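You operate a simulated robot arm through the tools that you are given. There is no shell and no other tool. Be economical: measure what you need, move in short steps, check, and stop when the job is done.

Carry out the task below with a simulated robot arm. There is one attempt and no reset: what you move stays moved.

TASK
Put the 12 brass sleeve from the top of the timber bench on the cleaning card and the 04 brass sleeve on top of the brown scuffing block.

It is judged by the outcome, as a careful person would: the job done as asked, and still so three seconds after it is handed in. It fails if anything else is knocked over, pushed out of place, dropped, spilled or broken.

THE ROBOT
A 6-joint arm with a two-finger parallel gripper, fixed in place. Base frame: the origin is at the foot of the arm, x ahead of it, y to its left, z up; the work surface is at about z = 0. Lengths are in mm, angles in rad, forces in N, time in s.
With the tool pointing down near the work surface it reaches from about 140 to 580 mm from the base axis. Its first joint turns from -1.152 to 1.152 rad. Payload 2.1 kg.
Tool frame: the origin (TCP) lies between the finger pads and is the grasp point; the fingertips stand 30 mm ahead of it; z points along the fingers, y is the line along which they close. The gripper opens to 94 mm. The fingers are 28 mm wide and 10 mm thick; the gripper's body (50 by 96 mm) begins 55 mm behind the TCP.
Orientation is that of the tool frame in the base frame, as a unit quaternion [x, y, z, w]. With the fingers straight down and closing along the base's y, the tool's x points along the base's -x, its y along +y and its z along -z.

THE INTERFACE
- The arm moves only by the tool jog_arm. Its arguments are lists of equal length, an entry for each row: "grip": the opening, from 0 (shut) to 1 (fully open); "slide": the shift along the base's x, y, z in mm, a list of three; "turn": the turn, a rotation vector about the base's x, y, z in rad, a list of three. In form: {"grip": [grip, ...], "slide": [[tx, ty, tz], ...], "turn": [[ax, ay, az], ...]}. A call has 1 to 12 rows; each row is the pose to reach, as a shift and turn from the pose commanded when the call began. A row lasts 0.2 s, in which the tool goes at most 50 mm and 0.15 rad; a call with a longer step from one row to the next is refused whole, and so is a gripper value outside its range. A pose out of reach is approached as far as the arm can. The call stops where the force on the tool passes 40 N (or 10 N more than at its start, if that is more) or the arm is blocked; 0.2 s more then pass. The fingers move at their own pace (about 72 mm/s each) and stop on an object; they squeeze with about 24 N. The grip force told is the motor's: it shows also when the fingers shut on nothing. Time passes only in rows, and 0.2 s behind the last, so rows that repeat a pose let the fingers close. It gives the time, the measured TCP pose, the force on the tool (base axes), the opening and the grip force at its end, in the units of the frame above (readings bear some noise), and new pictures: "show" is both (left out), scene, wrist or none.
- Cameras (640 x 400 px; columns grow to the right, rows downward): "scene" is fixed at [43.3, -361.5, 487.3]; the picture's right is [0.87, -0.50, 0.00], its down [-0.26, -0.46, -0.85] and it looks along [0.42, 0.74, -0.53] (base axes); focal length 243 px, centre (320, 200). "wrist" rides on the gripper at [-37, 0, -58] in the tool frame; the picture's right is [0.00, -1.00, 0.00], its down [0.97, 0.00, -0.24] and it looks along [0.24, 0.00, 0.97] (tool axes); focal length 218 px, centre (320, 200).
- locate(camera, pixels): for up to 12 pixels [column, row] of the newest picture of that camera ("zoom" is the newest enlarged one), the place [x, y, z] in the base frame of the surface seen there, good to about 2 mm. No time passes.
- inspect(camera, box): a new picture of the part [left, top, right, bottom] of that camera's present view, enlarged. No time passes.
- close_job(): hands the job in; it is judged then, once.

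Work in short steps. Measure before you move; look again where a grasp or a placing could have gone wrong, and mend it. You have 60 turns and 120 pictures in all, the two below and enlarged ones among them. Open the gripper and draw the arm clear of the work before you hand the job in, unless the task says otherwise; then end with one line.

The tools are called after "Emit:" as a command line: name --argument value ..., lists and objects as JSON in quotes. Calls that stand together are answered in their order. jog_arm: Moves the arm, as the interface text tells. Its arguments: {"type":"object","properties":{"grip":{"type":"array"},"slide":{"type":"array"},"turn":{"type":"array"},"show":{"type":"string","enum":["both","scene","wrist","none"]}},"required":["grip","slide","turn"]} The other tools are called the same way: locate (camera, pixels) gives the place of the surface under pixels of a picture; inspect (camera, box) takes an enlarged picture of a part of a camera's view; close_job () hands the job in.

At the start:

```text
clock: 0.0
ee_pos: [366.8, 25.7, 317.3]
tcp_rot: [0.001, 1.0, 0.0, 0.0]
contact_force: [0.3, -0.1, 0.2]
gripper_width: 93.7
grasp_force: 0.0
```

scene: 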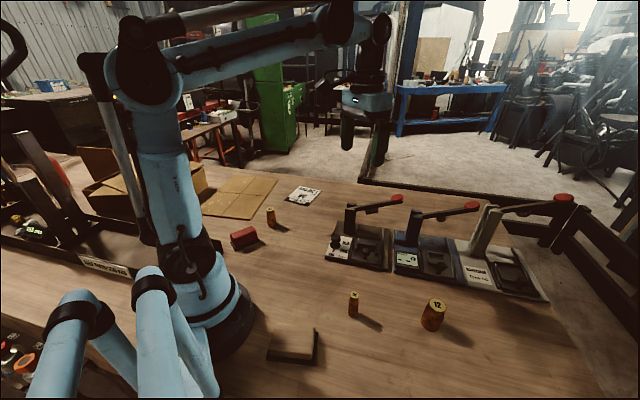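
wrist: 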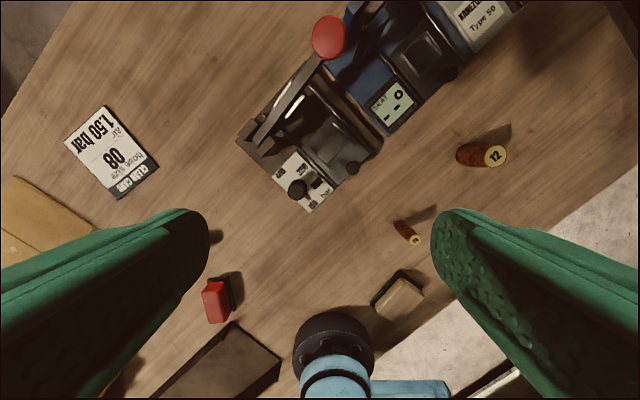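

The scene shows sleeves near (433,315), (353,303) and (271,217), a card at (304,196), and a block at (293,343). I'll enlarge these to read the labels.

Emit:
inspect --camera "scene" --box '[220, 170, 340, 260]'

Emit:
inspect --camera "scene" --box '[250, 270, 470, 390]'

Emit:
inspect --camera "wrist" --box '[360, 120, 540, 330]'

Emit:
locate --camera "scene" --pixels '[[271, 209], [353, 294], [433, 303], [304, 196], [293, 343], [240, 235], [272, 225], [353, 315], [430, 328]]'

Emit:
locate --camera "wrist" --pixels '[[415, 239], [495, 155], [112, 152], [105, 106], [65, 142], [158, 167], [118, 198], [405, 300], [400, 279], [424, 294], [390, 319], [375, 302]]'

```text
4.44 times, centred on (280, 215) of scene
```

zoom: 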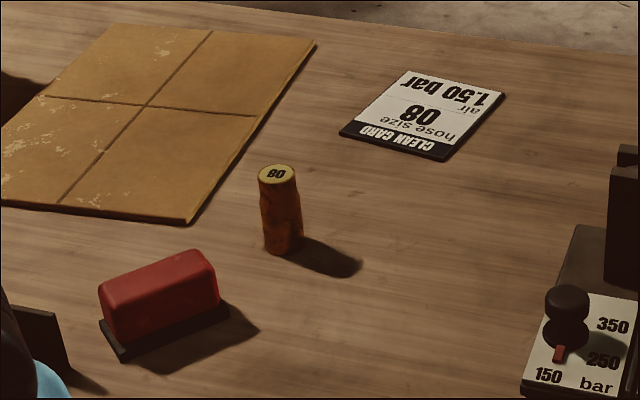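

```text
2.91 times, centred on (360, 330) of scene
```

zoom: 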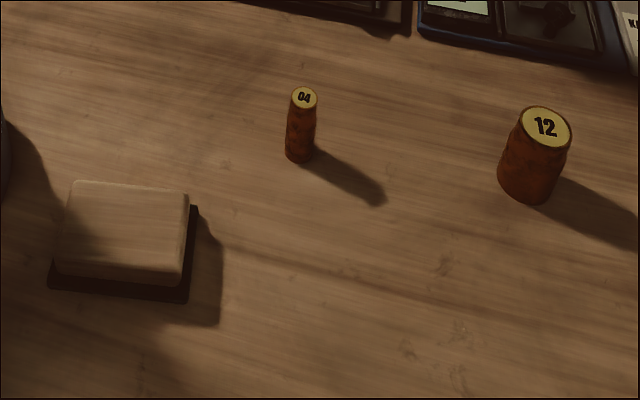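

```text
1.90 times, centred on (450, 225) of wrist
```

zoom: 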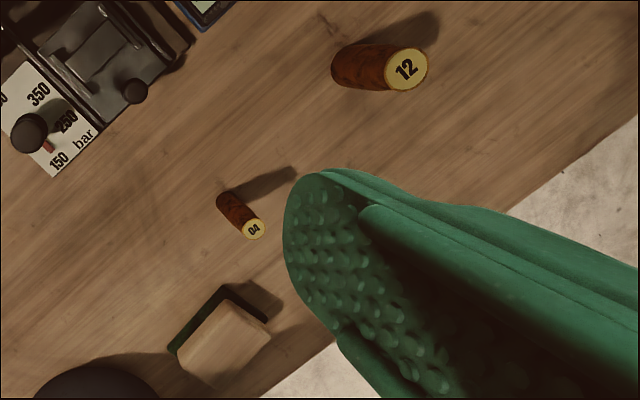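

```text
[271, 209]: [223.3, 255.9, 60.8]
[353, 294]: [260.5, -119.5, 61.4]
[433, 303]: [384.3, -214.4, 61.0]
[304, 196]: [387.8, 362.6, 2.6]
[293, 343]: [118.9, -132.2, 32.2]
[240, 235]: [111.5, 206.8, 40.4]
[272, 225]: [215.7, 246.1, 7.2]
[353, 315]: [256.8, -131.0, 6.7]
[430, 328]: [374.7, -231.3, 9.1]
```

```text
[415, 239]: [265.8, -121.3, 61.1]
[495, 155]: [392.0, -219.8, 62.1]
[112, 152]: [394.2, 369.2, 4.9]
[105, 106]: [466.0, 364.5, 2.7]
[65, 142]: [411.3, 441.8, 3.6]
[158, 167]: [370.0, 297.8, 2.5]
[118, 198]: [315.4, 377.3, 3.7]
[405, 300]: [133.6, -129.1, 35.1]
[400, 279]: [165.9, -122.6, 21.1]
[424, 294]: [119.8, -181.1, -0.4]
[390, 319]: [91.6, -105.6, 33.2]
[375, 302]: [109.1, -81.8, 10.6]
```

Top centres: 04 is at about (264,-120,61) and 12 at about (390,-218,62). The 08 sleeve is a decoy. I'll measure the nearby stations, the block's outline and the sleeve edges.

Emit:
locate --camera "scene" --pixels '[[325, 258], [388, 269], [395, 270], [450, 283], [466, 284], [545, 300], [397, 199], [471, 206], [563, 198], [480, 240]]'

Emit:
inspect --camera "scene" --box '[250, 270, 470, 390]'

Emit:
locate --camera "zoom" --pixels '[[75, 184], [186, 196], [182, 280], [56, 268], [50, 288], [187, 300], [546, 127], [524, 127], [568, 127], [546, 109], [304, 97]]'

```text
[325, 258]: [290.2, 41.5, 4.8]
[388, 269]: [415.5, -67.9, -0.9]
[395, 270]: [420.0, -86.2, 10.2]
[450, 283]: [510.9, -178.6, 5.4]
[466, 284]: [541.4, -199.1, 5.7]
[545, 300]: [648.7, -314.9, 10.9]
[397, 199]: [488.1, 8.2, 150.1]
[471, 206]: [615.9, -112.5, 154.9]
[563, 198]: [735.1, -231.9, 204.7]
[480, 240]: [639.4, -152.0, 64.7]
```

```text
2.91 times, centred on (360, 330) of scene
```

zoom: 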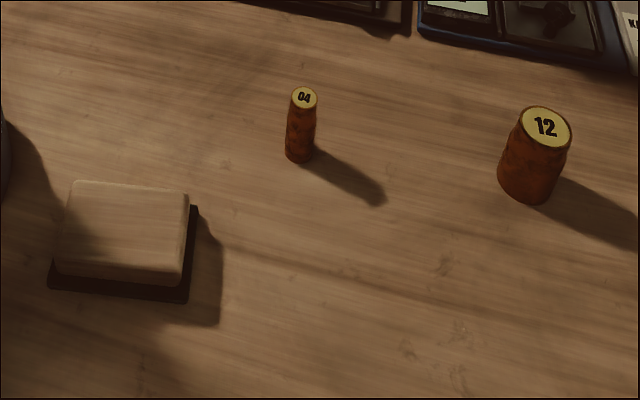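

```text
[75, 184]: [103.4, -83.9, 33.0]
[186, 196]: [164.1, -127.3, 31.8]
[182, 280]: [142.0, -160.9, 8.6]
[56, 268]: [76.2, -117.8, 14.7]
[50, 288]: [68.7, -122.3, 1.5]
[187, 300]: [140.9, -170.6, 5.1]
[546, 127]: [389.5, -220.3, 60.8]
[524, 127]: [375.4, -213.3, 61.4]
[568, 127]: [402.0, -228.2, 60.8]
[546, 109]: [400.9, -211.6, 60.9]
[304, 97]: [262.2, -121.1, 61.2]
```

12 stands clear of the stations, whose nearest edge is more than 100 mm away. I'll move above it at about (389,-220,170) and check from the wrist camera.

Emit:
jog_arm --grip '[1, 1, 1, 1, 1, 1, 1, 1]' --slide '[[3, -35, -17], [6, -70, -35], [9, -105, -52], [12, -140, -70], [15, -175, -90], [18, -210, -115], [22.2, -245.7, -140], [22.2, -245.7, -150]]' --turn '[[0, 0, 0], [0, 0, 0], [0, 0, 0], [0, 0, 0], [0, 0, 0], [0, 0, 0], [0, 0, 0], [0, 0, 0]]'

```text
clock: 1.8
ee_pos: [390.7, -220.1, 165.1]
tcp_rot: [0.0, 1.0, 0.0, 0.0]
contact_force: [-0.4, 0.6, -0.4]
gripper_width: 94.1
grasp_force: 0.0
```

scene: 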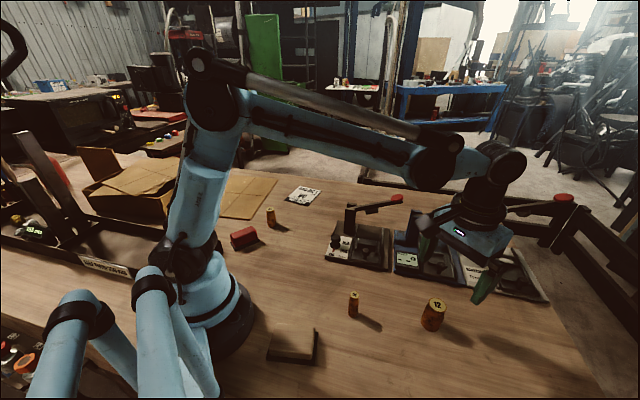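
wrist: 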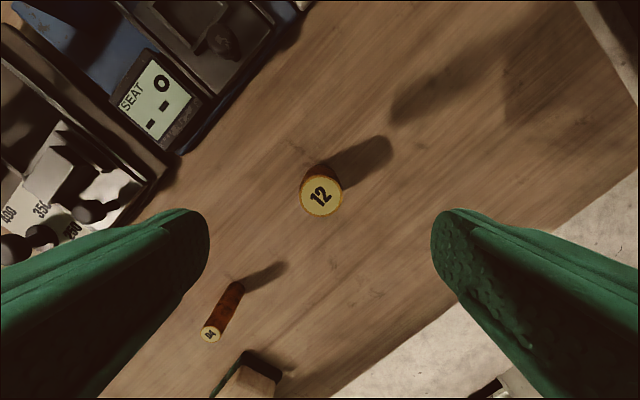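

The 12's top is at (321,195) between the fingers. I'll get its precise place.

Emit:
locate --camera "wrist" --pixels '[[321, 195], [300, 195], [343, 195], [321, 215], [321, 176], [211, 334]]'

```text
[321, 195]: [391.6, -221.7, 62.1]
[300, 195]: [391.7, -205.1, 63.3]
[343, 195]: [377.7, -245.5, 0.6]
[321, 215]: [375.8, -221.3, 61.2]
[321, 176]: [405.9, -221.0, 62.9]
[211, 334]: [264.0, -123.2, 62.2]
```

12 is centred at about (391,-221) with a diameter of about 32. I'll descend to TCP z≈39 and close.

Emit:
jog_arm --grip '[1, 1, 1, 1, 1, 0.2, 0.2, 0.2, 0.2]' --slide '[[2, -1.5, -35], [2, -1.5, -70], [2, -1.5, -100], [2, -1.5, -120], [2, -1.5, -128], [2, -1.5, -128], [2, -1.5, -128], [2, -1.5, -128], [2, -1.5, -128]]' --turn '[[0, 0, 0], [0, 0, 0], [0, 0, 0], [0, 0, 0], [0, 0, 0], [0, 0, 0], [0, 0, 0], [0, 0, 0], [0, 0, 0]]'

```text
clock: 3.8
ee_pos: [391.7, -223.3, 38.4]
tcp_rot: [0.001, 1.0, 0.001, 0.0]
contact_force: [0.1, 0.1, -1.4]
gripper_width: 40.4
grasp_force: 23.6
```

scene: 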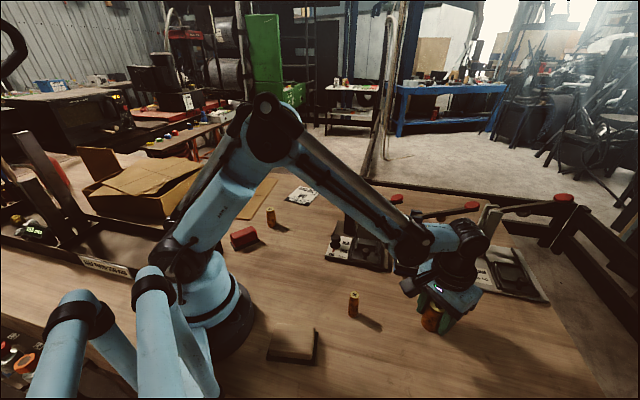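
wrist: 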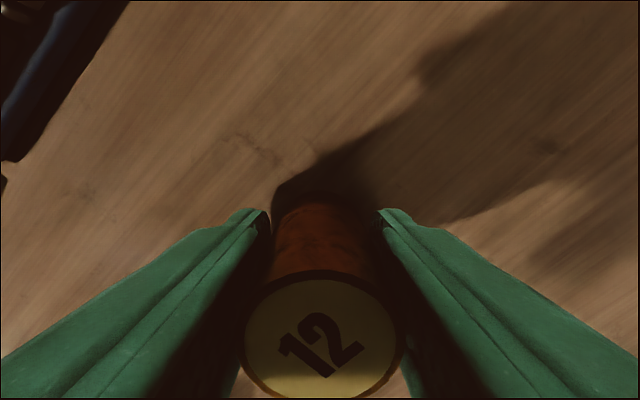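

The sleeve is gripped at width 40.4 and 23.6 N. I'll lift straight up, then swing toward the card, high enough to pass the levers at z≈150–205.

Emit:
jog_arm --grip '[0.2, 0.2, 0.2, 0.2, 0.2, 0.2, 0.2, 0.2]' --slide '[[0, 0, 20], [0, 0, 50], [0, 0, 90], [0, 0, 130], [0, 0, 170], [-10, 25, 200], [-20, 60, 215], [-30, 100, 220]]' --turn '[[0, 0, 0], [0, 0, 0], [0, 0, 0], [0, 0, 0], [0, 0, 0], [0, 0, 0], [0, 0, 0], [0, 0, 0]]' --show "wrist"

```text
clock: 5.6
ee_pos: [361.8, -122.6, 256.5]
tcp_rot: [0.0, 1.0, -0.001, 0.0]
contact_force: [-0.5, 0.3, -1.7]
gripper_width: 39.1
grasp_force: 24.0
```

wrist: 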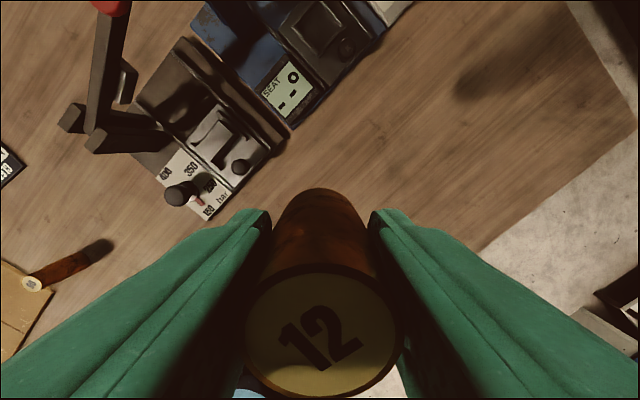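

The hold is steady. I'll swing across to above the card, descending past the stations.

Emit:
jog_arm --grip '[0.2, 0.2, 0.2, 0.2, 0.2, 0.2, 0.2, 0.2, 0.2, 0.2, 0.2, 0.2]' --slide '[[0, 40, 0], [0, 82, 0], [0, 124, 0], [0, 166, 0], [0, 208, 0], [0, 250, 0], [0, 292, 0], [3, 334, -15], [10, 376, -35], [18, 416, -55], [25, 455, -75], [30, 490, -95]]' --turn '[[0, 0, 0], [0, 0, 0], [0, 0, 0], [0, 0, 0], [0, 0, 0], [0, 0, 0], [0, 0, 0], [0, 0, 0], [0, 0, 0], [0, 0, 0], [0, 0, 0], [0, 0, 0]]'

```text
clock: 8.2
ee_pos: [391.9, 368.2, 162.2]
tcp_rot: [0.001, 1.0, 0.0, 0.0]
contact_force: [-0.3, 1.0, -1.5]
gripper_width: 39.0
grasp_force: 24.3
```

scene: 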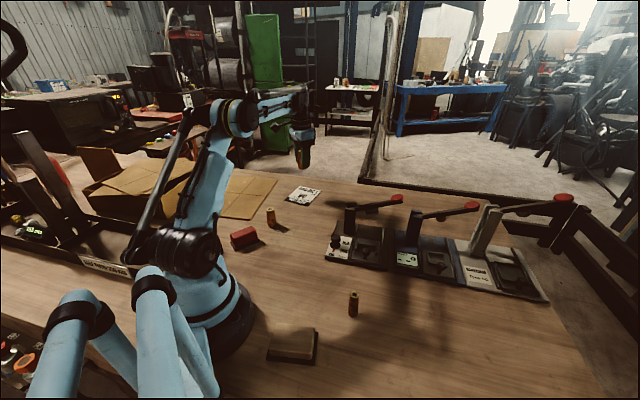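
wrist: 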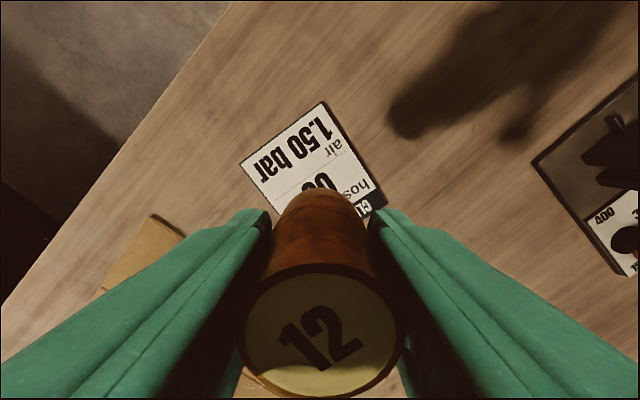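

I'll verify the card's corners from this view.

Emit:
locate --camera "wrist" --pixels '[[322, 103], [241, 163], [385, 206], [270, 203]]'

Emit:
locate --camera "scene" --pixels '[[284, 198], [296, 187], [321, 192], [310, 206], [303, 196]]'

```text
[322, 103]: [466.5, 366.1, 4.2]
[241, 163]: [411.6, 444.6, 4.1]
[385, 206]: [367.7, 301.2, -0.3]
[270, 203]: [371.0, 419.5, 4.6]
```

```text
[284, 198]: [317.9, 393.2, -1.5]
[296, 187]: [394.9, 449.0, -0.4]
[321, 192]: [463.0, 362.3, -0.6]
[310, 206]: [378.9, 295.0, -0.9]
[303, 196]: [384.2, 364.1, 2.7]
```

The card's centre is about (391,371) at z≈4. I'll lower until the sleeve's bottom touches (TCP ≈42).

Emit:
jog_arm --grip '[0.2, 0.2, 0.2, 0.2, 0.2, 0.2, 0.2, 0.2]' --slide '[[0, 1, -35], [0, 1, -70], [0, 1, -95], [0, 1, -110], [0, 1, -116], [0, 1, -119], [0, 1, -121], [0, 1, -121.5]]' --turn '[[0, 0, 0], [0, 0, 0], [0, 0, 0], [0, 0, 0], [0, 0, 0], [0, 0, 0], [0, 0, 0], [0, 0, 0]]'

```text
clock: 10.0
ee_pos: [392.7, 369.9, 42.8]
tcp_rot: [0.001, 1.0, 0.0, 0.001]
contact_force: [3.1, 2.6, 18.4]
gripper_width: 39.1
grasp_force: 24.1
```

scene: 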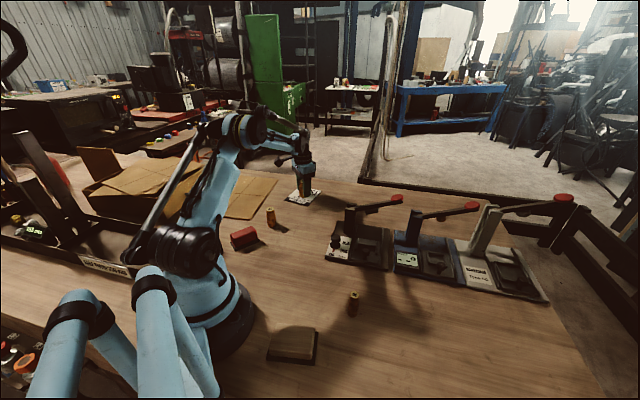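
wrist: 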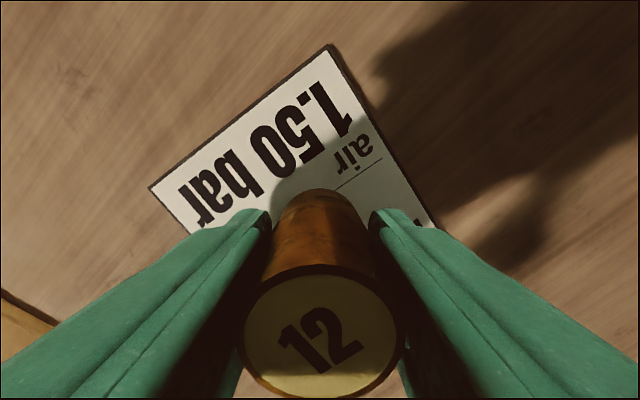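

The 18 N upward reading shows contact with the card. I'll open the gripper and rise straight up.

Emit:
jog_arm --grip '[0.6, 0.8, 0.9, 1, 1, 1, 1, 1, 1]' --slide '[[0, 0, 1], [0, 0, 1], [0, 0, 1], [0, 0, 1], [0, 0, 30], [0, 0, 70], [0, 0, 110], [0, 0, 155], [0, 0, 200]]' --turn '[[0, 0, 0], [0, 0, 0], [0, 0, 0], [0, 0, 0], [0, 0, 0], [0, 0, 0], [0, 0, 0], [0, 0, 0], [0, 0, 0]]'

```text
clock: 12.0
ee_pos: [391.6, 367.6, 243.1]
tcp_rot: [0.0, 1.0, 0.0, -0.001]
contact_force: [-0.4, 1.0, 0.9]
gripper_width: 93.8
grasp_force: 0.0
```

scene: 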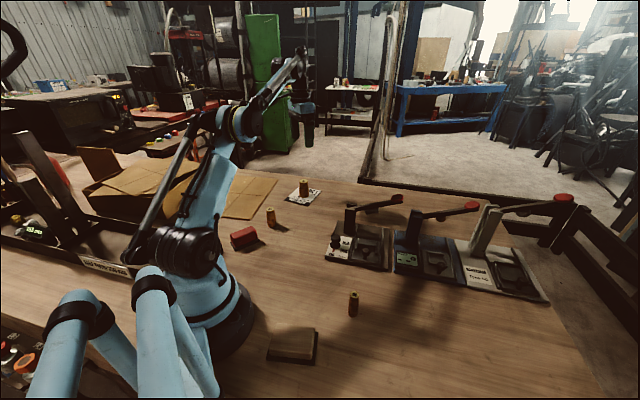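
wrist: 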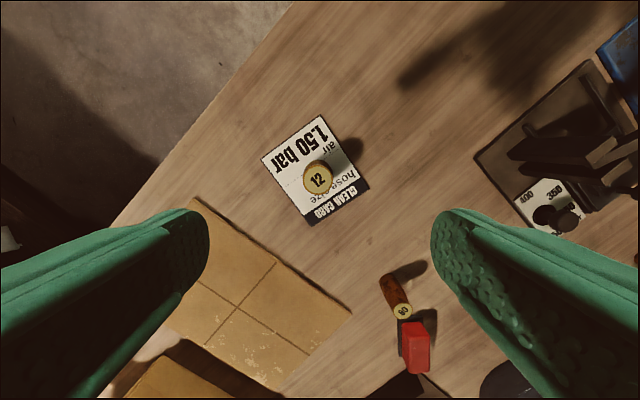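

12 stands upright on the card. Next I'll travel back above the 04 sleeve at about (263,-122).

Emit:
jog_arm --grip '[1, 1, 1, 1, 1, 1, 1, 1, 1, 1, 1, 1]' --slide '[[-10.7, -41, 0], [-21.3, -82, 0], [-32, -123, 0], [-42.7, -164, 0], [-53.3, -205, 0], [-64, -246, 0], [-74.7, -287, 0], [-85.3, -328, 0], [-96, -369, 0], [-106.7, -410, 0], [-117.3, -451, 0], [-128, -492, 0]]' --turn '[[0, 0, 0], [0, 0, 0], [0, 0, 0], [0, 0, 0], [0, 0, 0], [0, 0, 0], [0, 0, 0], [0, 0, 0], [0, 0, 0], [0, 0, 0], [0, 0, 0], [0, 0, 0]]'

```text
clock: 14.6
ee_pos: [262.6, -121.7, 240.9]
tcp_rot: [0.0, 1.0, -0.001, -0.001]
contact_force: [-0.8, 0.1, 0.2]
gripper_width: 93.9
grasp_force: 0.2
```

scene: 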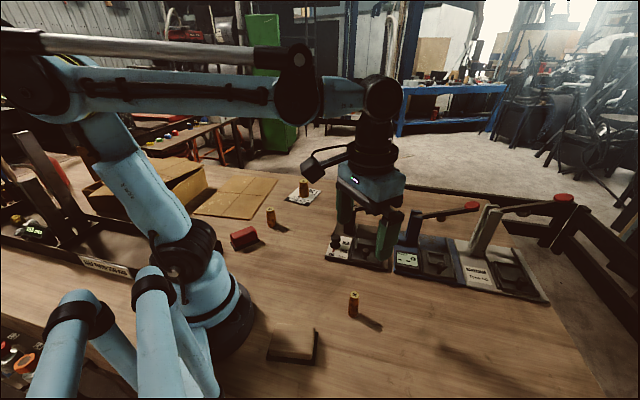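
wrist: 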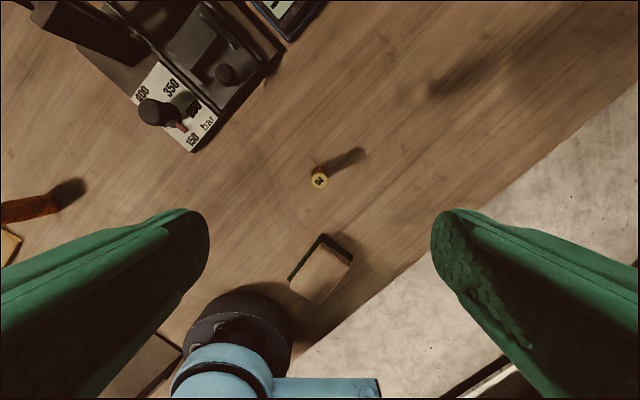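

The 04 top is at (319,181) and the block's top face is around (320,273). I'll locate both precisely.

Emit:
inspect --camera "wrist" --box '[270, 160, 390, 320]'

Emit:
locate --camera "wrist" --pixels '[[319, 181], [311, 181], [326, 181], [320, 274], [323, 246], [349, 264], [292, 288], [318, 303]]'

```text
2.50 times, centred on (330, 240) of wrist
```

zoom: 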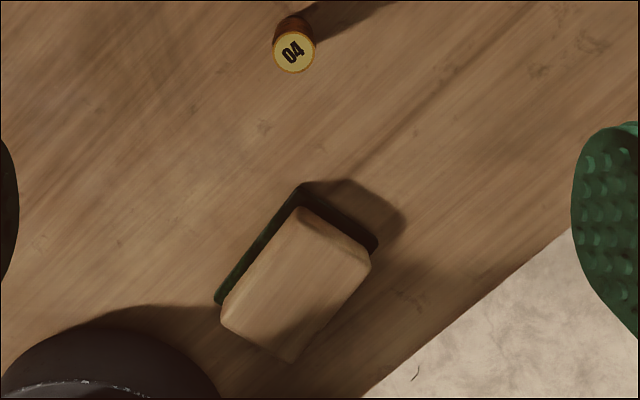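

```text
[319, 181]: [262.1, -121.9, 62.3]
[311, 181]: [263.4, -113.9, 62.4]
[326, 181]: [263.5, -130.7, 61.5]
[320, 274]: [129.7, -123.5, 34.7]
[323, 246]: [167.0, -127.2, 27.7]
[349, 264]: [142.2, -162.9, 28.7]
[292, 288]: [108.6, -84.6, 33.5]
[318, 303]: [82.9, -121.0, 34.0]
```

04 is centred at (263,-122) and the block's top centre is (125,-124) at z≈34. I'll descend on 04 and close.

Emit:
jog_arm --grip '[1, 1, 1, 1, 1, 1, 0.05, 0.05, 0.05, 0.05, 0.05]' --slide '[[0, 0, -45], [0, 0, -90], [0, 0, -135], [0, 0, -170], [0, 0, -195], [0, 0, -204], [0, 0, -204], [0, 0, -204], [0, 0, -204], [0, 0, -204], [0, 0, -204]]' --turn '[[0, 0, 0], [0, 0, 0], [0, 0, 0], [0, 0, 0], [0, 0, 0], [0, 0, 0], [0, 0, 0], [0, 0, 0], [0, 0, 0], [0, 0, 0], [0, 0, 0]]'

```text
clock: 17.0
ee_pos: [263.3, -121.5, 38.1]
tcp_rot: [0.0, 1.0, 0.0, 0.0]
contact_force: [-0.5, -0.3, -0.4]
gripper_width: 20.6
grasp_force: 23.9
```

scene: 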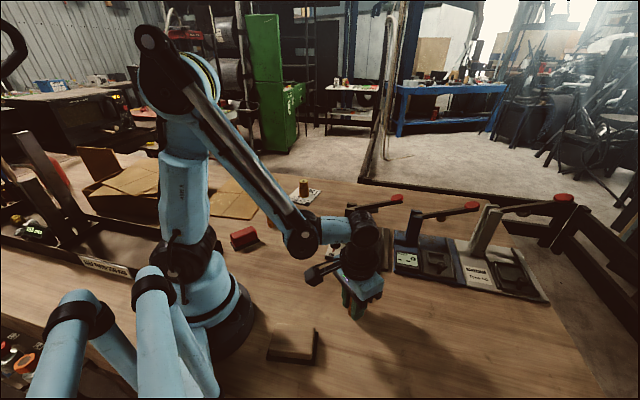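
wrist: 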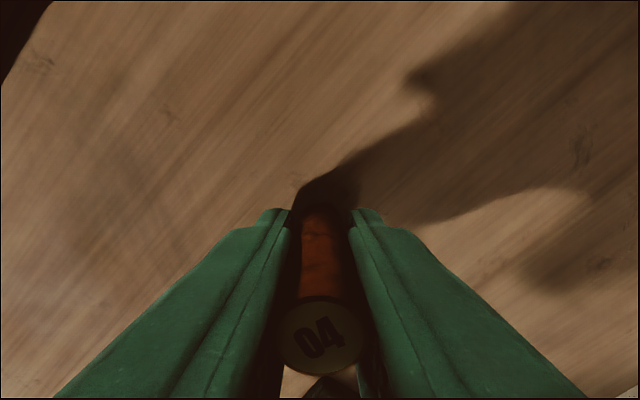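

04 is gripped at 20.6 mm. I'll lift it and move over the block centre at about (127,-124), stopping with the sleeve's bottom well above the top.

Emit:
jog_arm --grip '[0.05, 0.05, 0.05, 0.05, 0.05, 0.05, 0.05, 0.05, 0.05]' --slide '[[0, 0, 20], [0, 0, 55], [0, 0, 90], [-20, 0, 100], [-50, -1, 100], [-80, -1, 100], [-110, -2, 100], [-136, -2, 100], [-136, -2, 80]]' --turn '[[0, 0, 0], [0, 0, 0], [0, 0, 0], [0, 0, 0], [0, 0, 0], [0, 0, 0], [0, 0, 0], [0, 0, 0], [0, 0, 0]]'

```text
clock: 19.0
ee_pos: [128.6, -125.3, 117.2]
tcp_rot: [0.0, 1.0, 0.0, 0.0]
contact_force: [-0.8, -0.1, -0.4]
gripper_width: 20.2
grasp_force: 23.9
```

scene: 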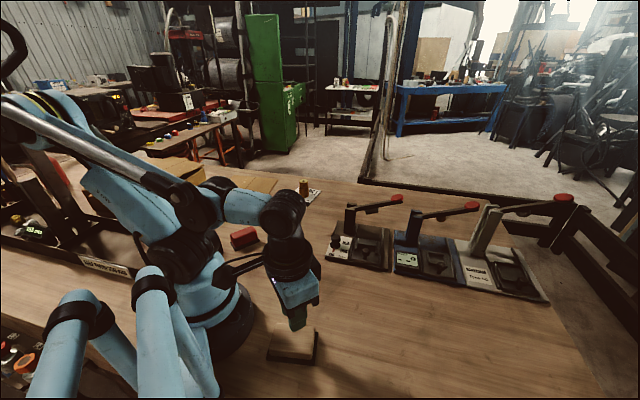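
wrist: 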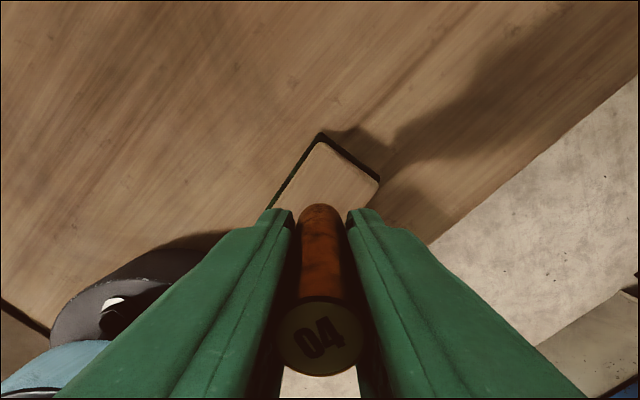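

The sleeve hangs over the middle of the block. I'll lower gently to contact, with TCP expected at 72–74.

Emit:
jog_arm --grip '[0.05, 0.05, 0.05, 0.05, 0.05, 0.05, 0.05]' --slide '[[-1, 1, -20], [-1, 1, -35], [-1, 1, -41], [-1, 1, -43.5], [-1, 1, -45], [-1, 1, -46], [-1, 1, -46]]' --turn '[[0, 0, 0], [0, 0, 0], [0, 0, 0], [0, 0, 0], [0, 0, 0], [0, 0, 0], [0, 0, 0]]'

```text
clock: 20.6
ee_pos: [126.6, -123.4, 70.8]
tcp_rot: [0.0, 1.0, 0.0, 0.0]
contact_force: [-2.7, 3.5, 16.0]
gripper_width: 20.5
grasp_force: 23.9
```

scene: 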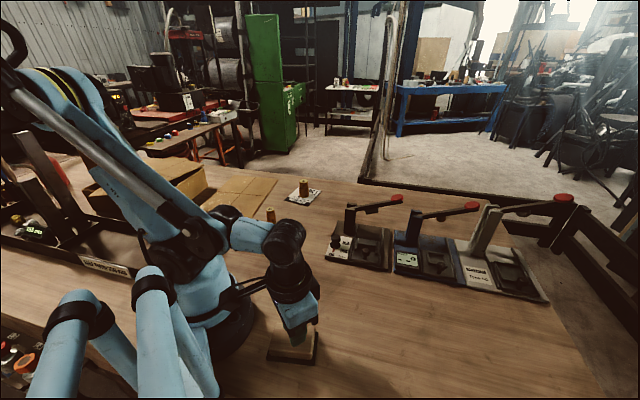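
wrist: 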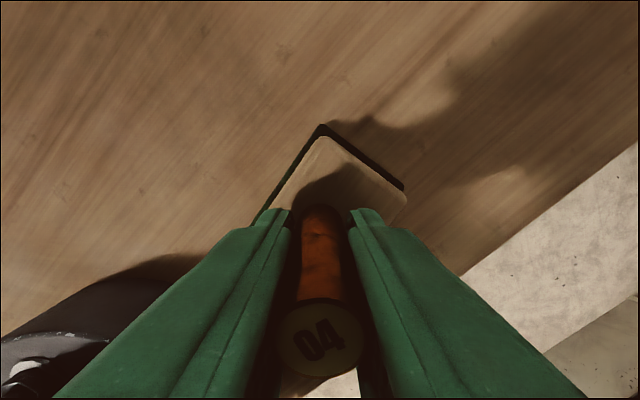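

The sleeve is touching with 16 N. I'll release, opening only partway near the arm's base, and rise.

Emit:
jog_arm --grip '[0.35, 0.5, 0.6, 0.6, 0.6, 0.6, 0.6, 0.6, 0.6]' --slide '[[0, 0, 1], [0, 0, 1], [0, 0, 1], [0, 0, 10], [0, 0, 40], [0, 0, 80], [0, 0, 120], [30, 0, 150], [65, 0, 170]]' --turn '[[0, 0, 0], [0, 0, 0], [0, 0, 0], [0, 0, 0], [0, 0, 0], [0, 0, 0], [0, 0, 0], [0, 0, 0], [0, 0, 0]]'

```text
clock: 22.6
ee_pos: [192.1, -123.6, 243.3]
tcp_rot: [0.0, 1.0, 0.0, 0.0]
contact_force: [-0.1, 0.1, 0.3]
gripper_width: 56.1
grasp_force: 0.1
```

scene: 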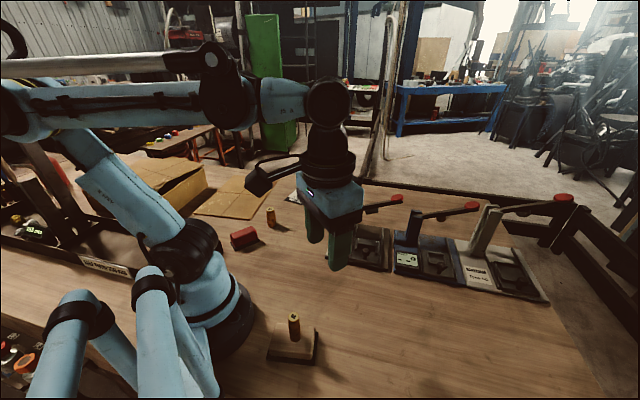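
wrist: 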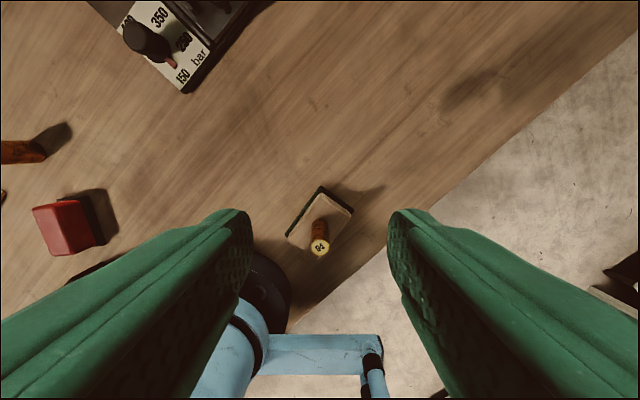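

04 stands on the block. I'll draw the arm clear and check both placements.

Emit:
jog_arm --grip '[1, 1, 1, 1, 1]' --slide '[[40, 10, 15], [75, 25, 30], [100, 40, 45], [120, 50, 60], [120, 50, 60]]' --turn '[[0, 0, 0], [0, 0, 0], [0, 0, 0], [0, 0, 0], [0, 0, 0]]' --show "scene"

Emit:
inspect --camera "scene" --box '[220, 170, 480, 380]'

```text
clock: 23.8
ee_pos: [313.4, -72.3, 302.3]
tcp_rot: [0.0, 1.0, 0.0, 0.0]
contact_force: [-0.1, -0.3, -0.2]
gripper_width: 94.0
grasp_force: 0.1
```

scene: 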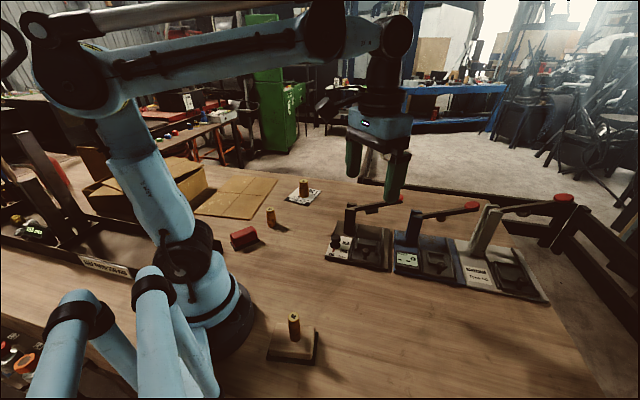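

```text
1.90 times, centred on (350, 275) of scene
```

zoom: 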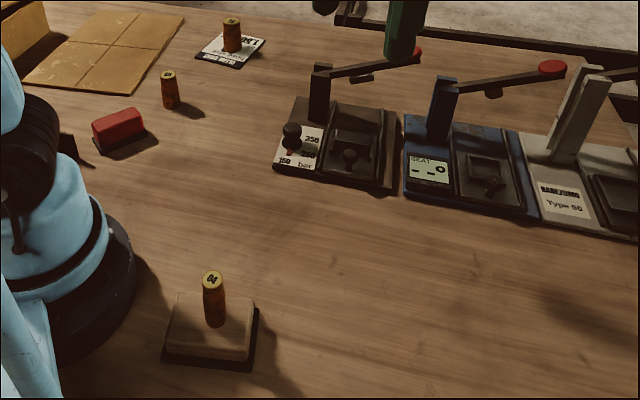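

Both sleeves stand upright where asked, nothing else has moved, and the arm is clear.

Emit:
close_job

```text
The job is handed in.
```

The 12 brass sleeve is standing on the cleaning card and the 04 brass sleeve is standing on top of the brown scuffing block; the job is handed in.
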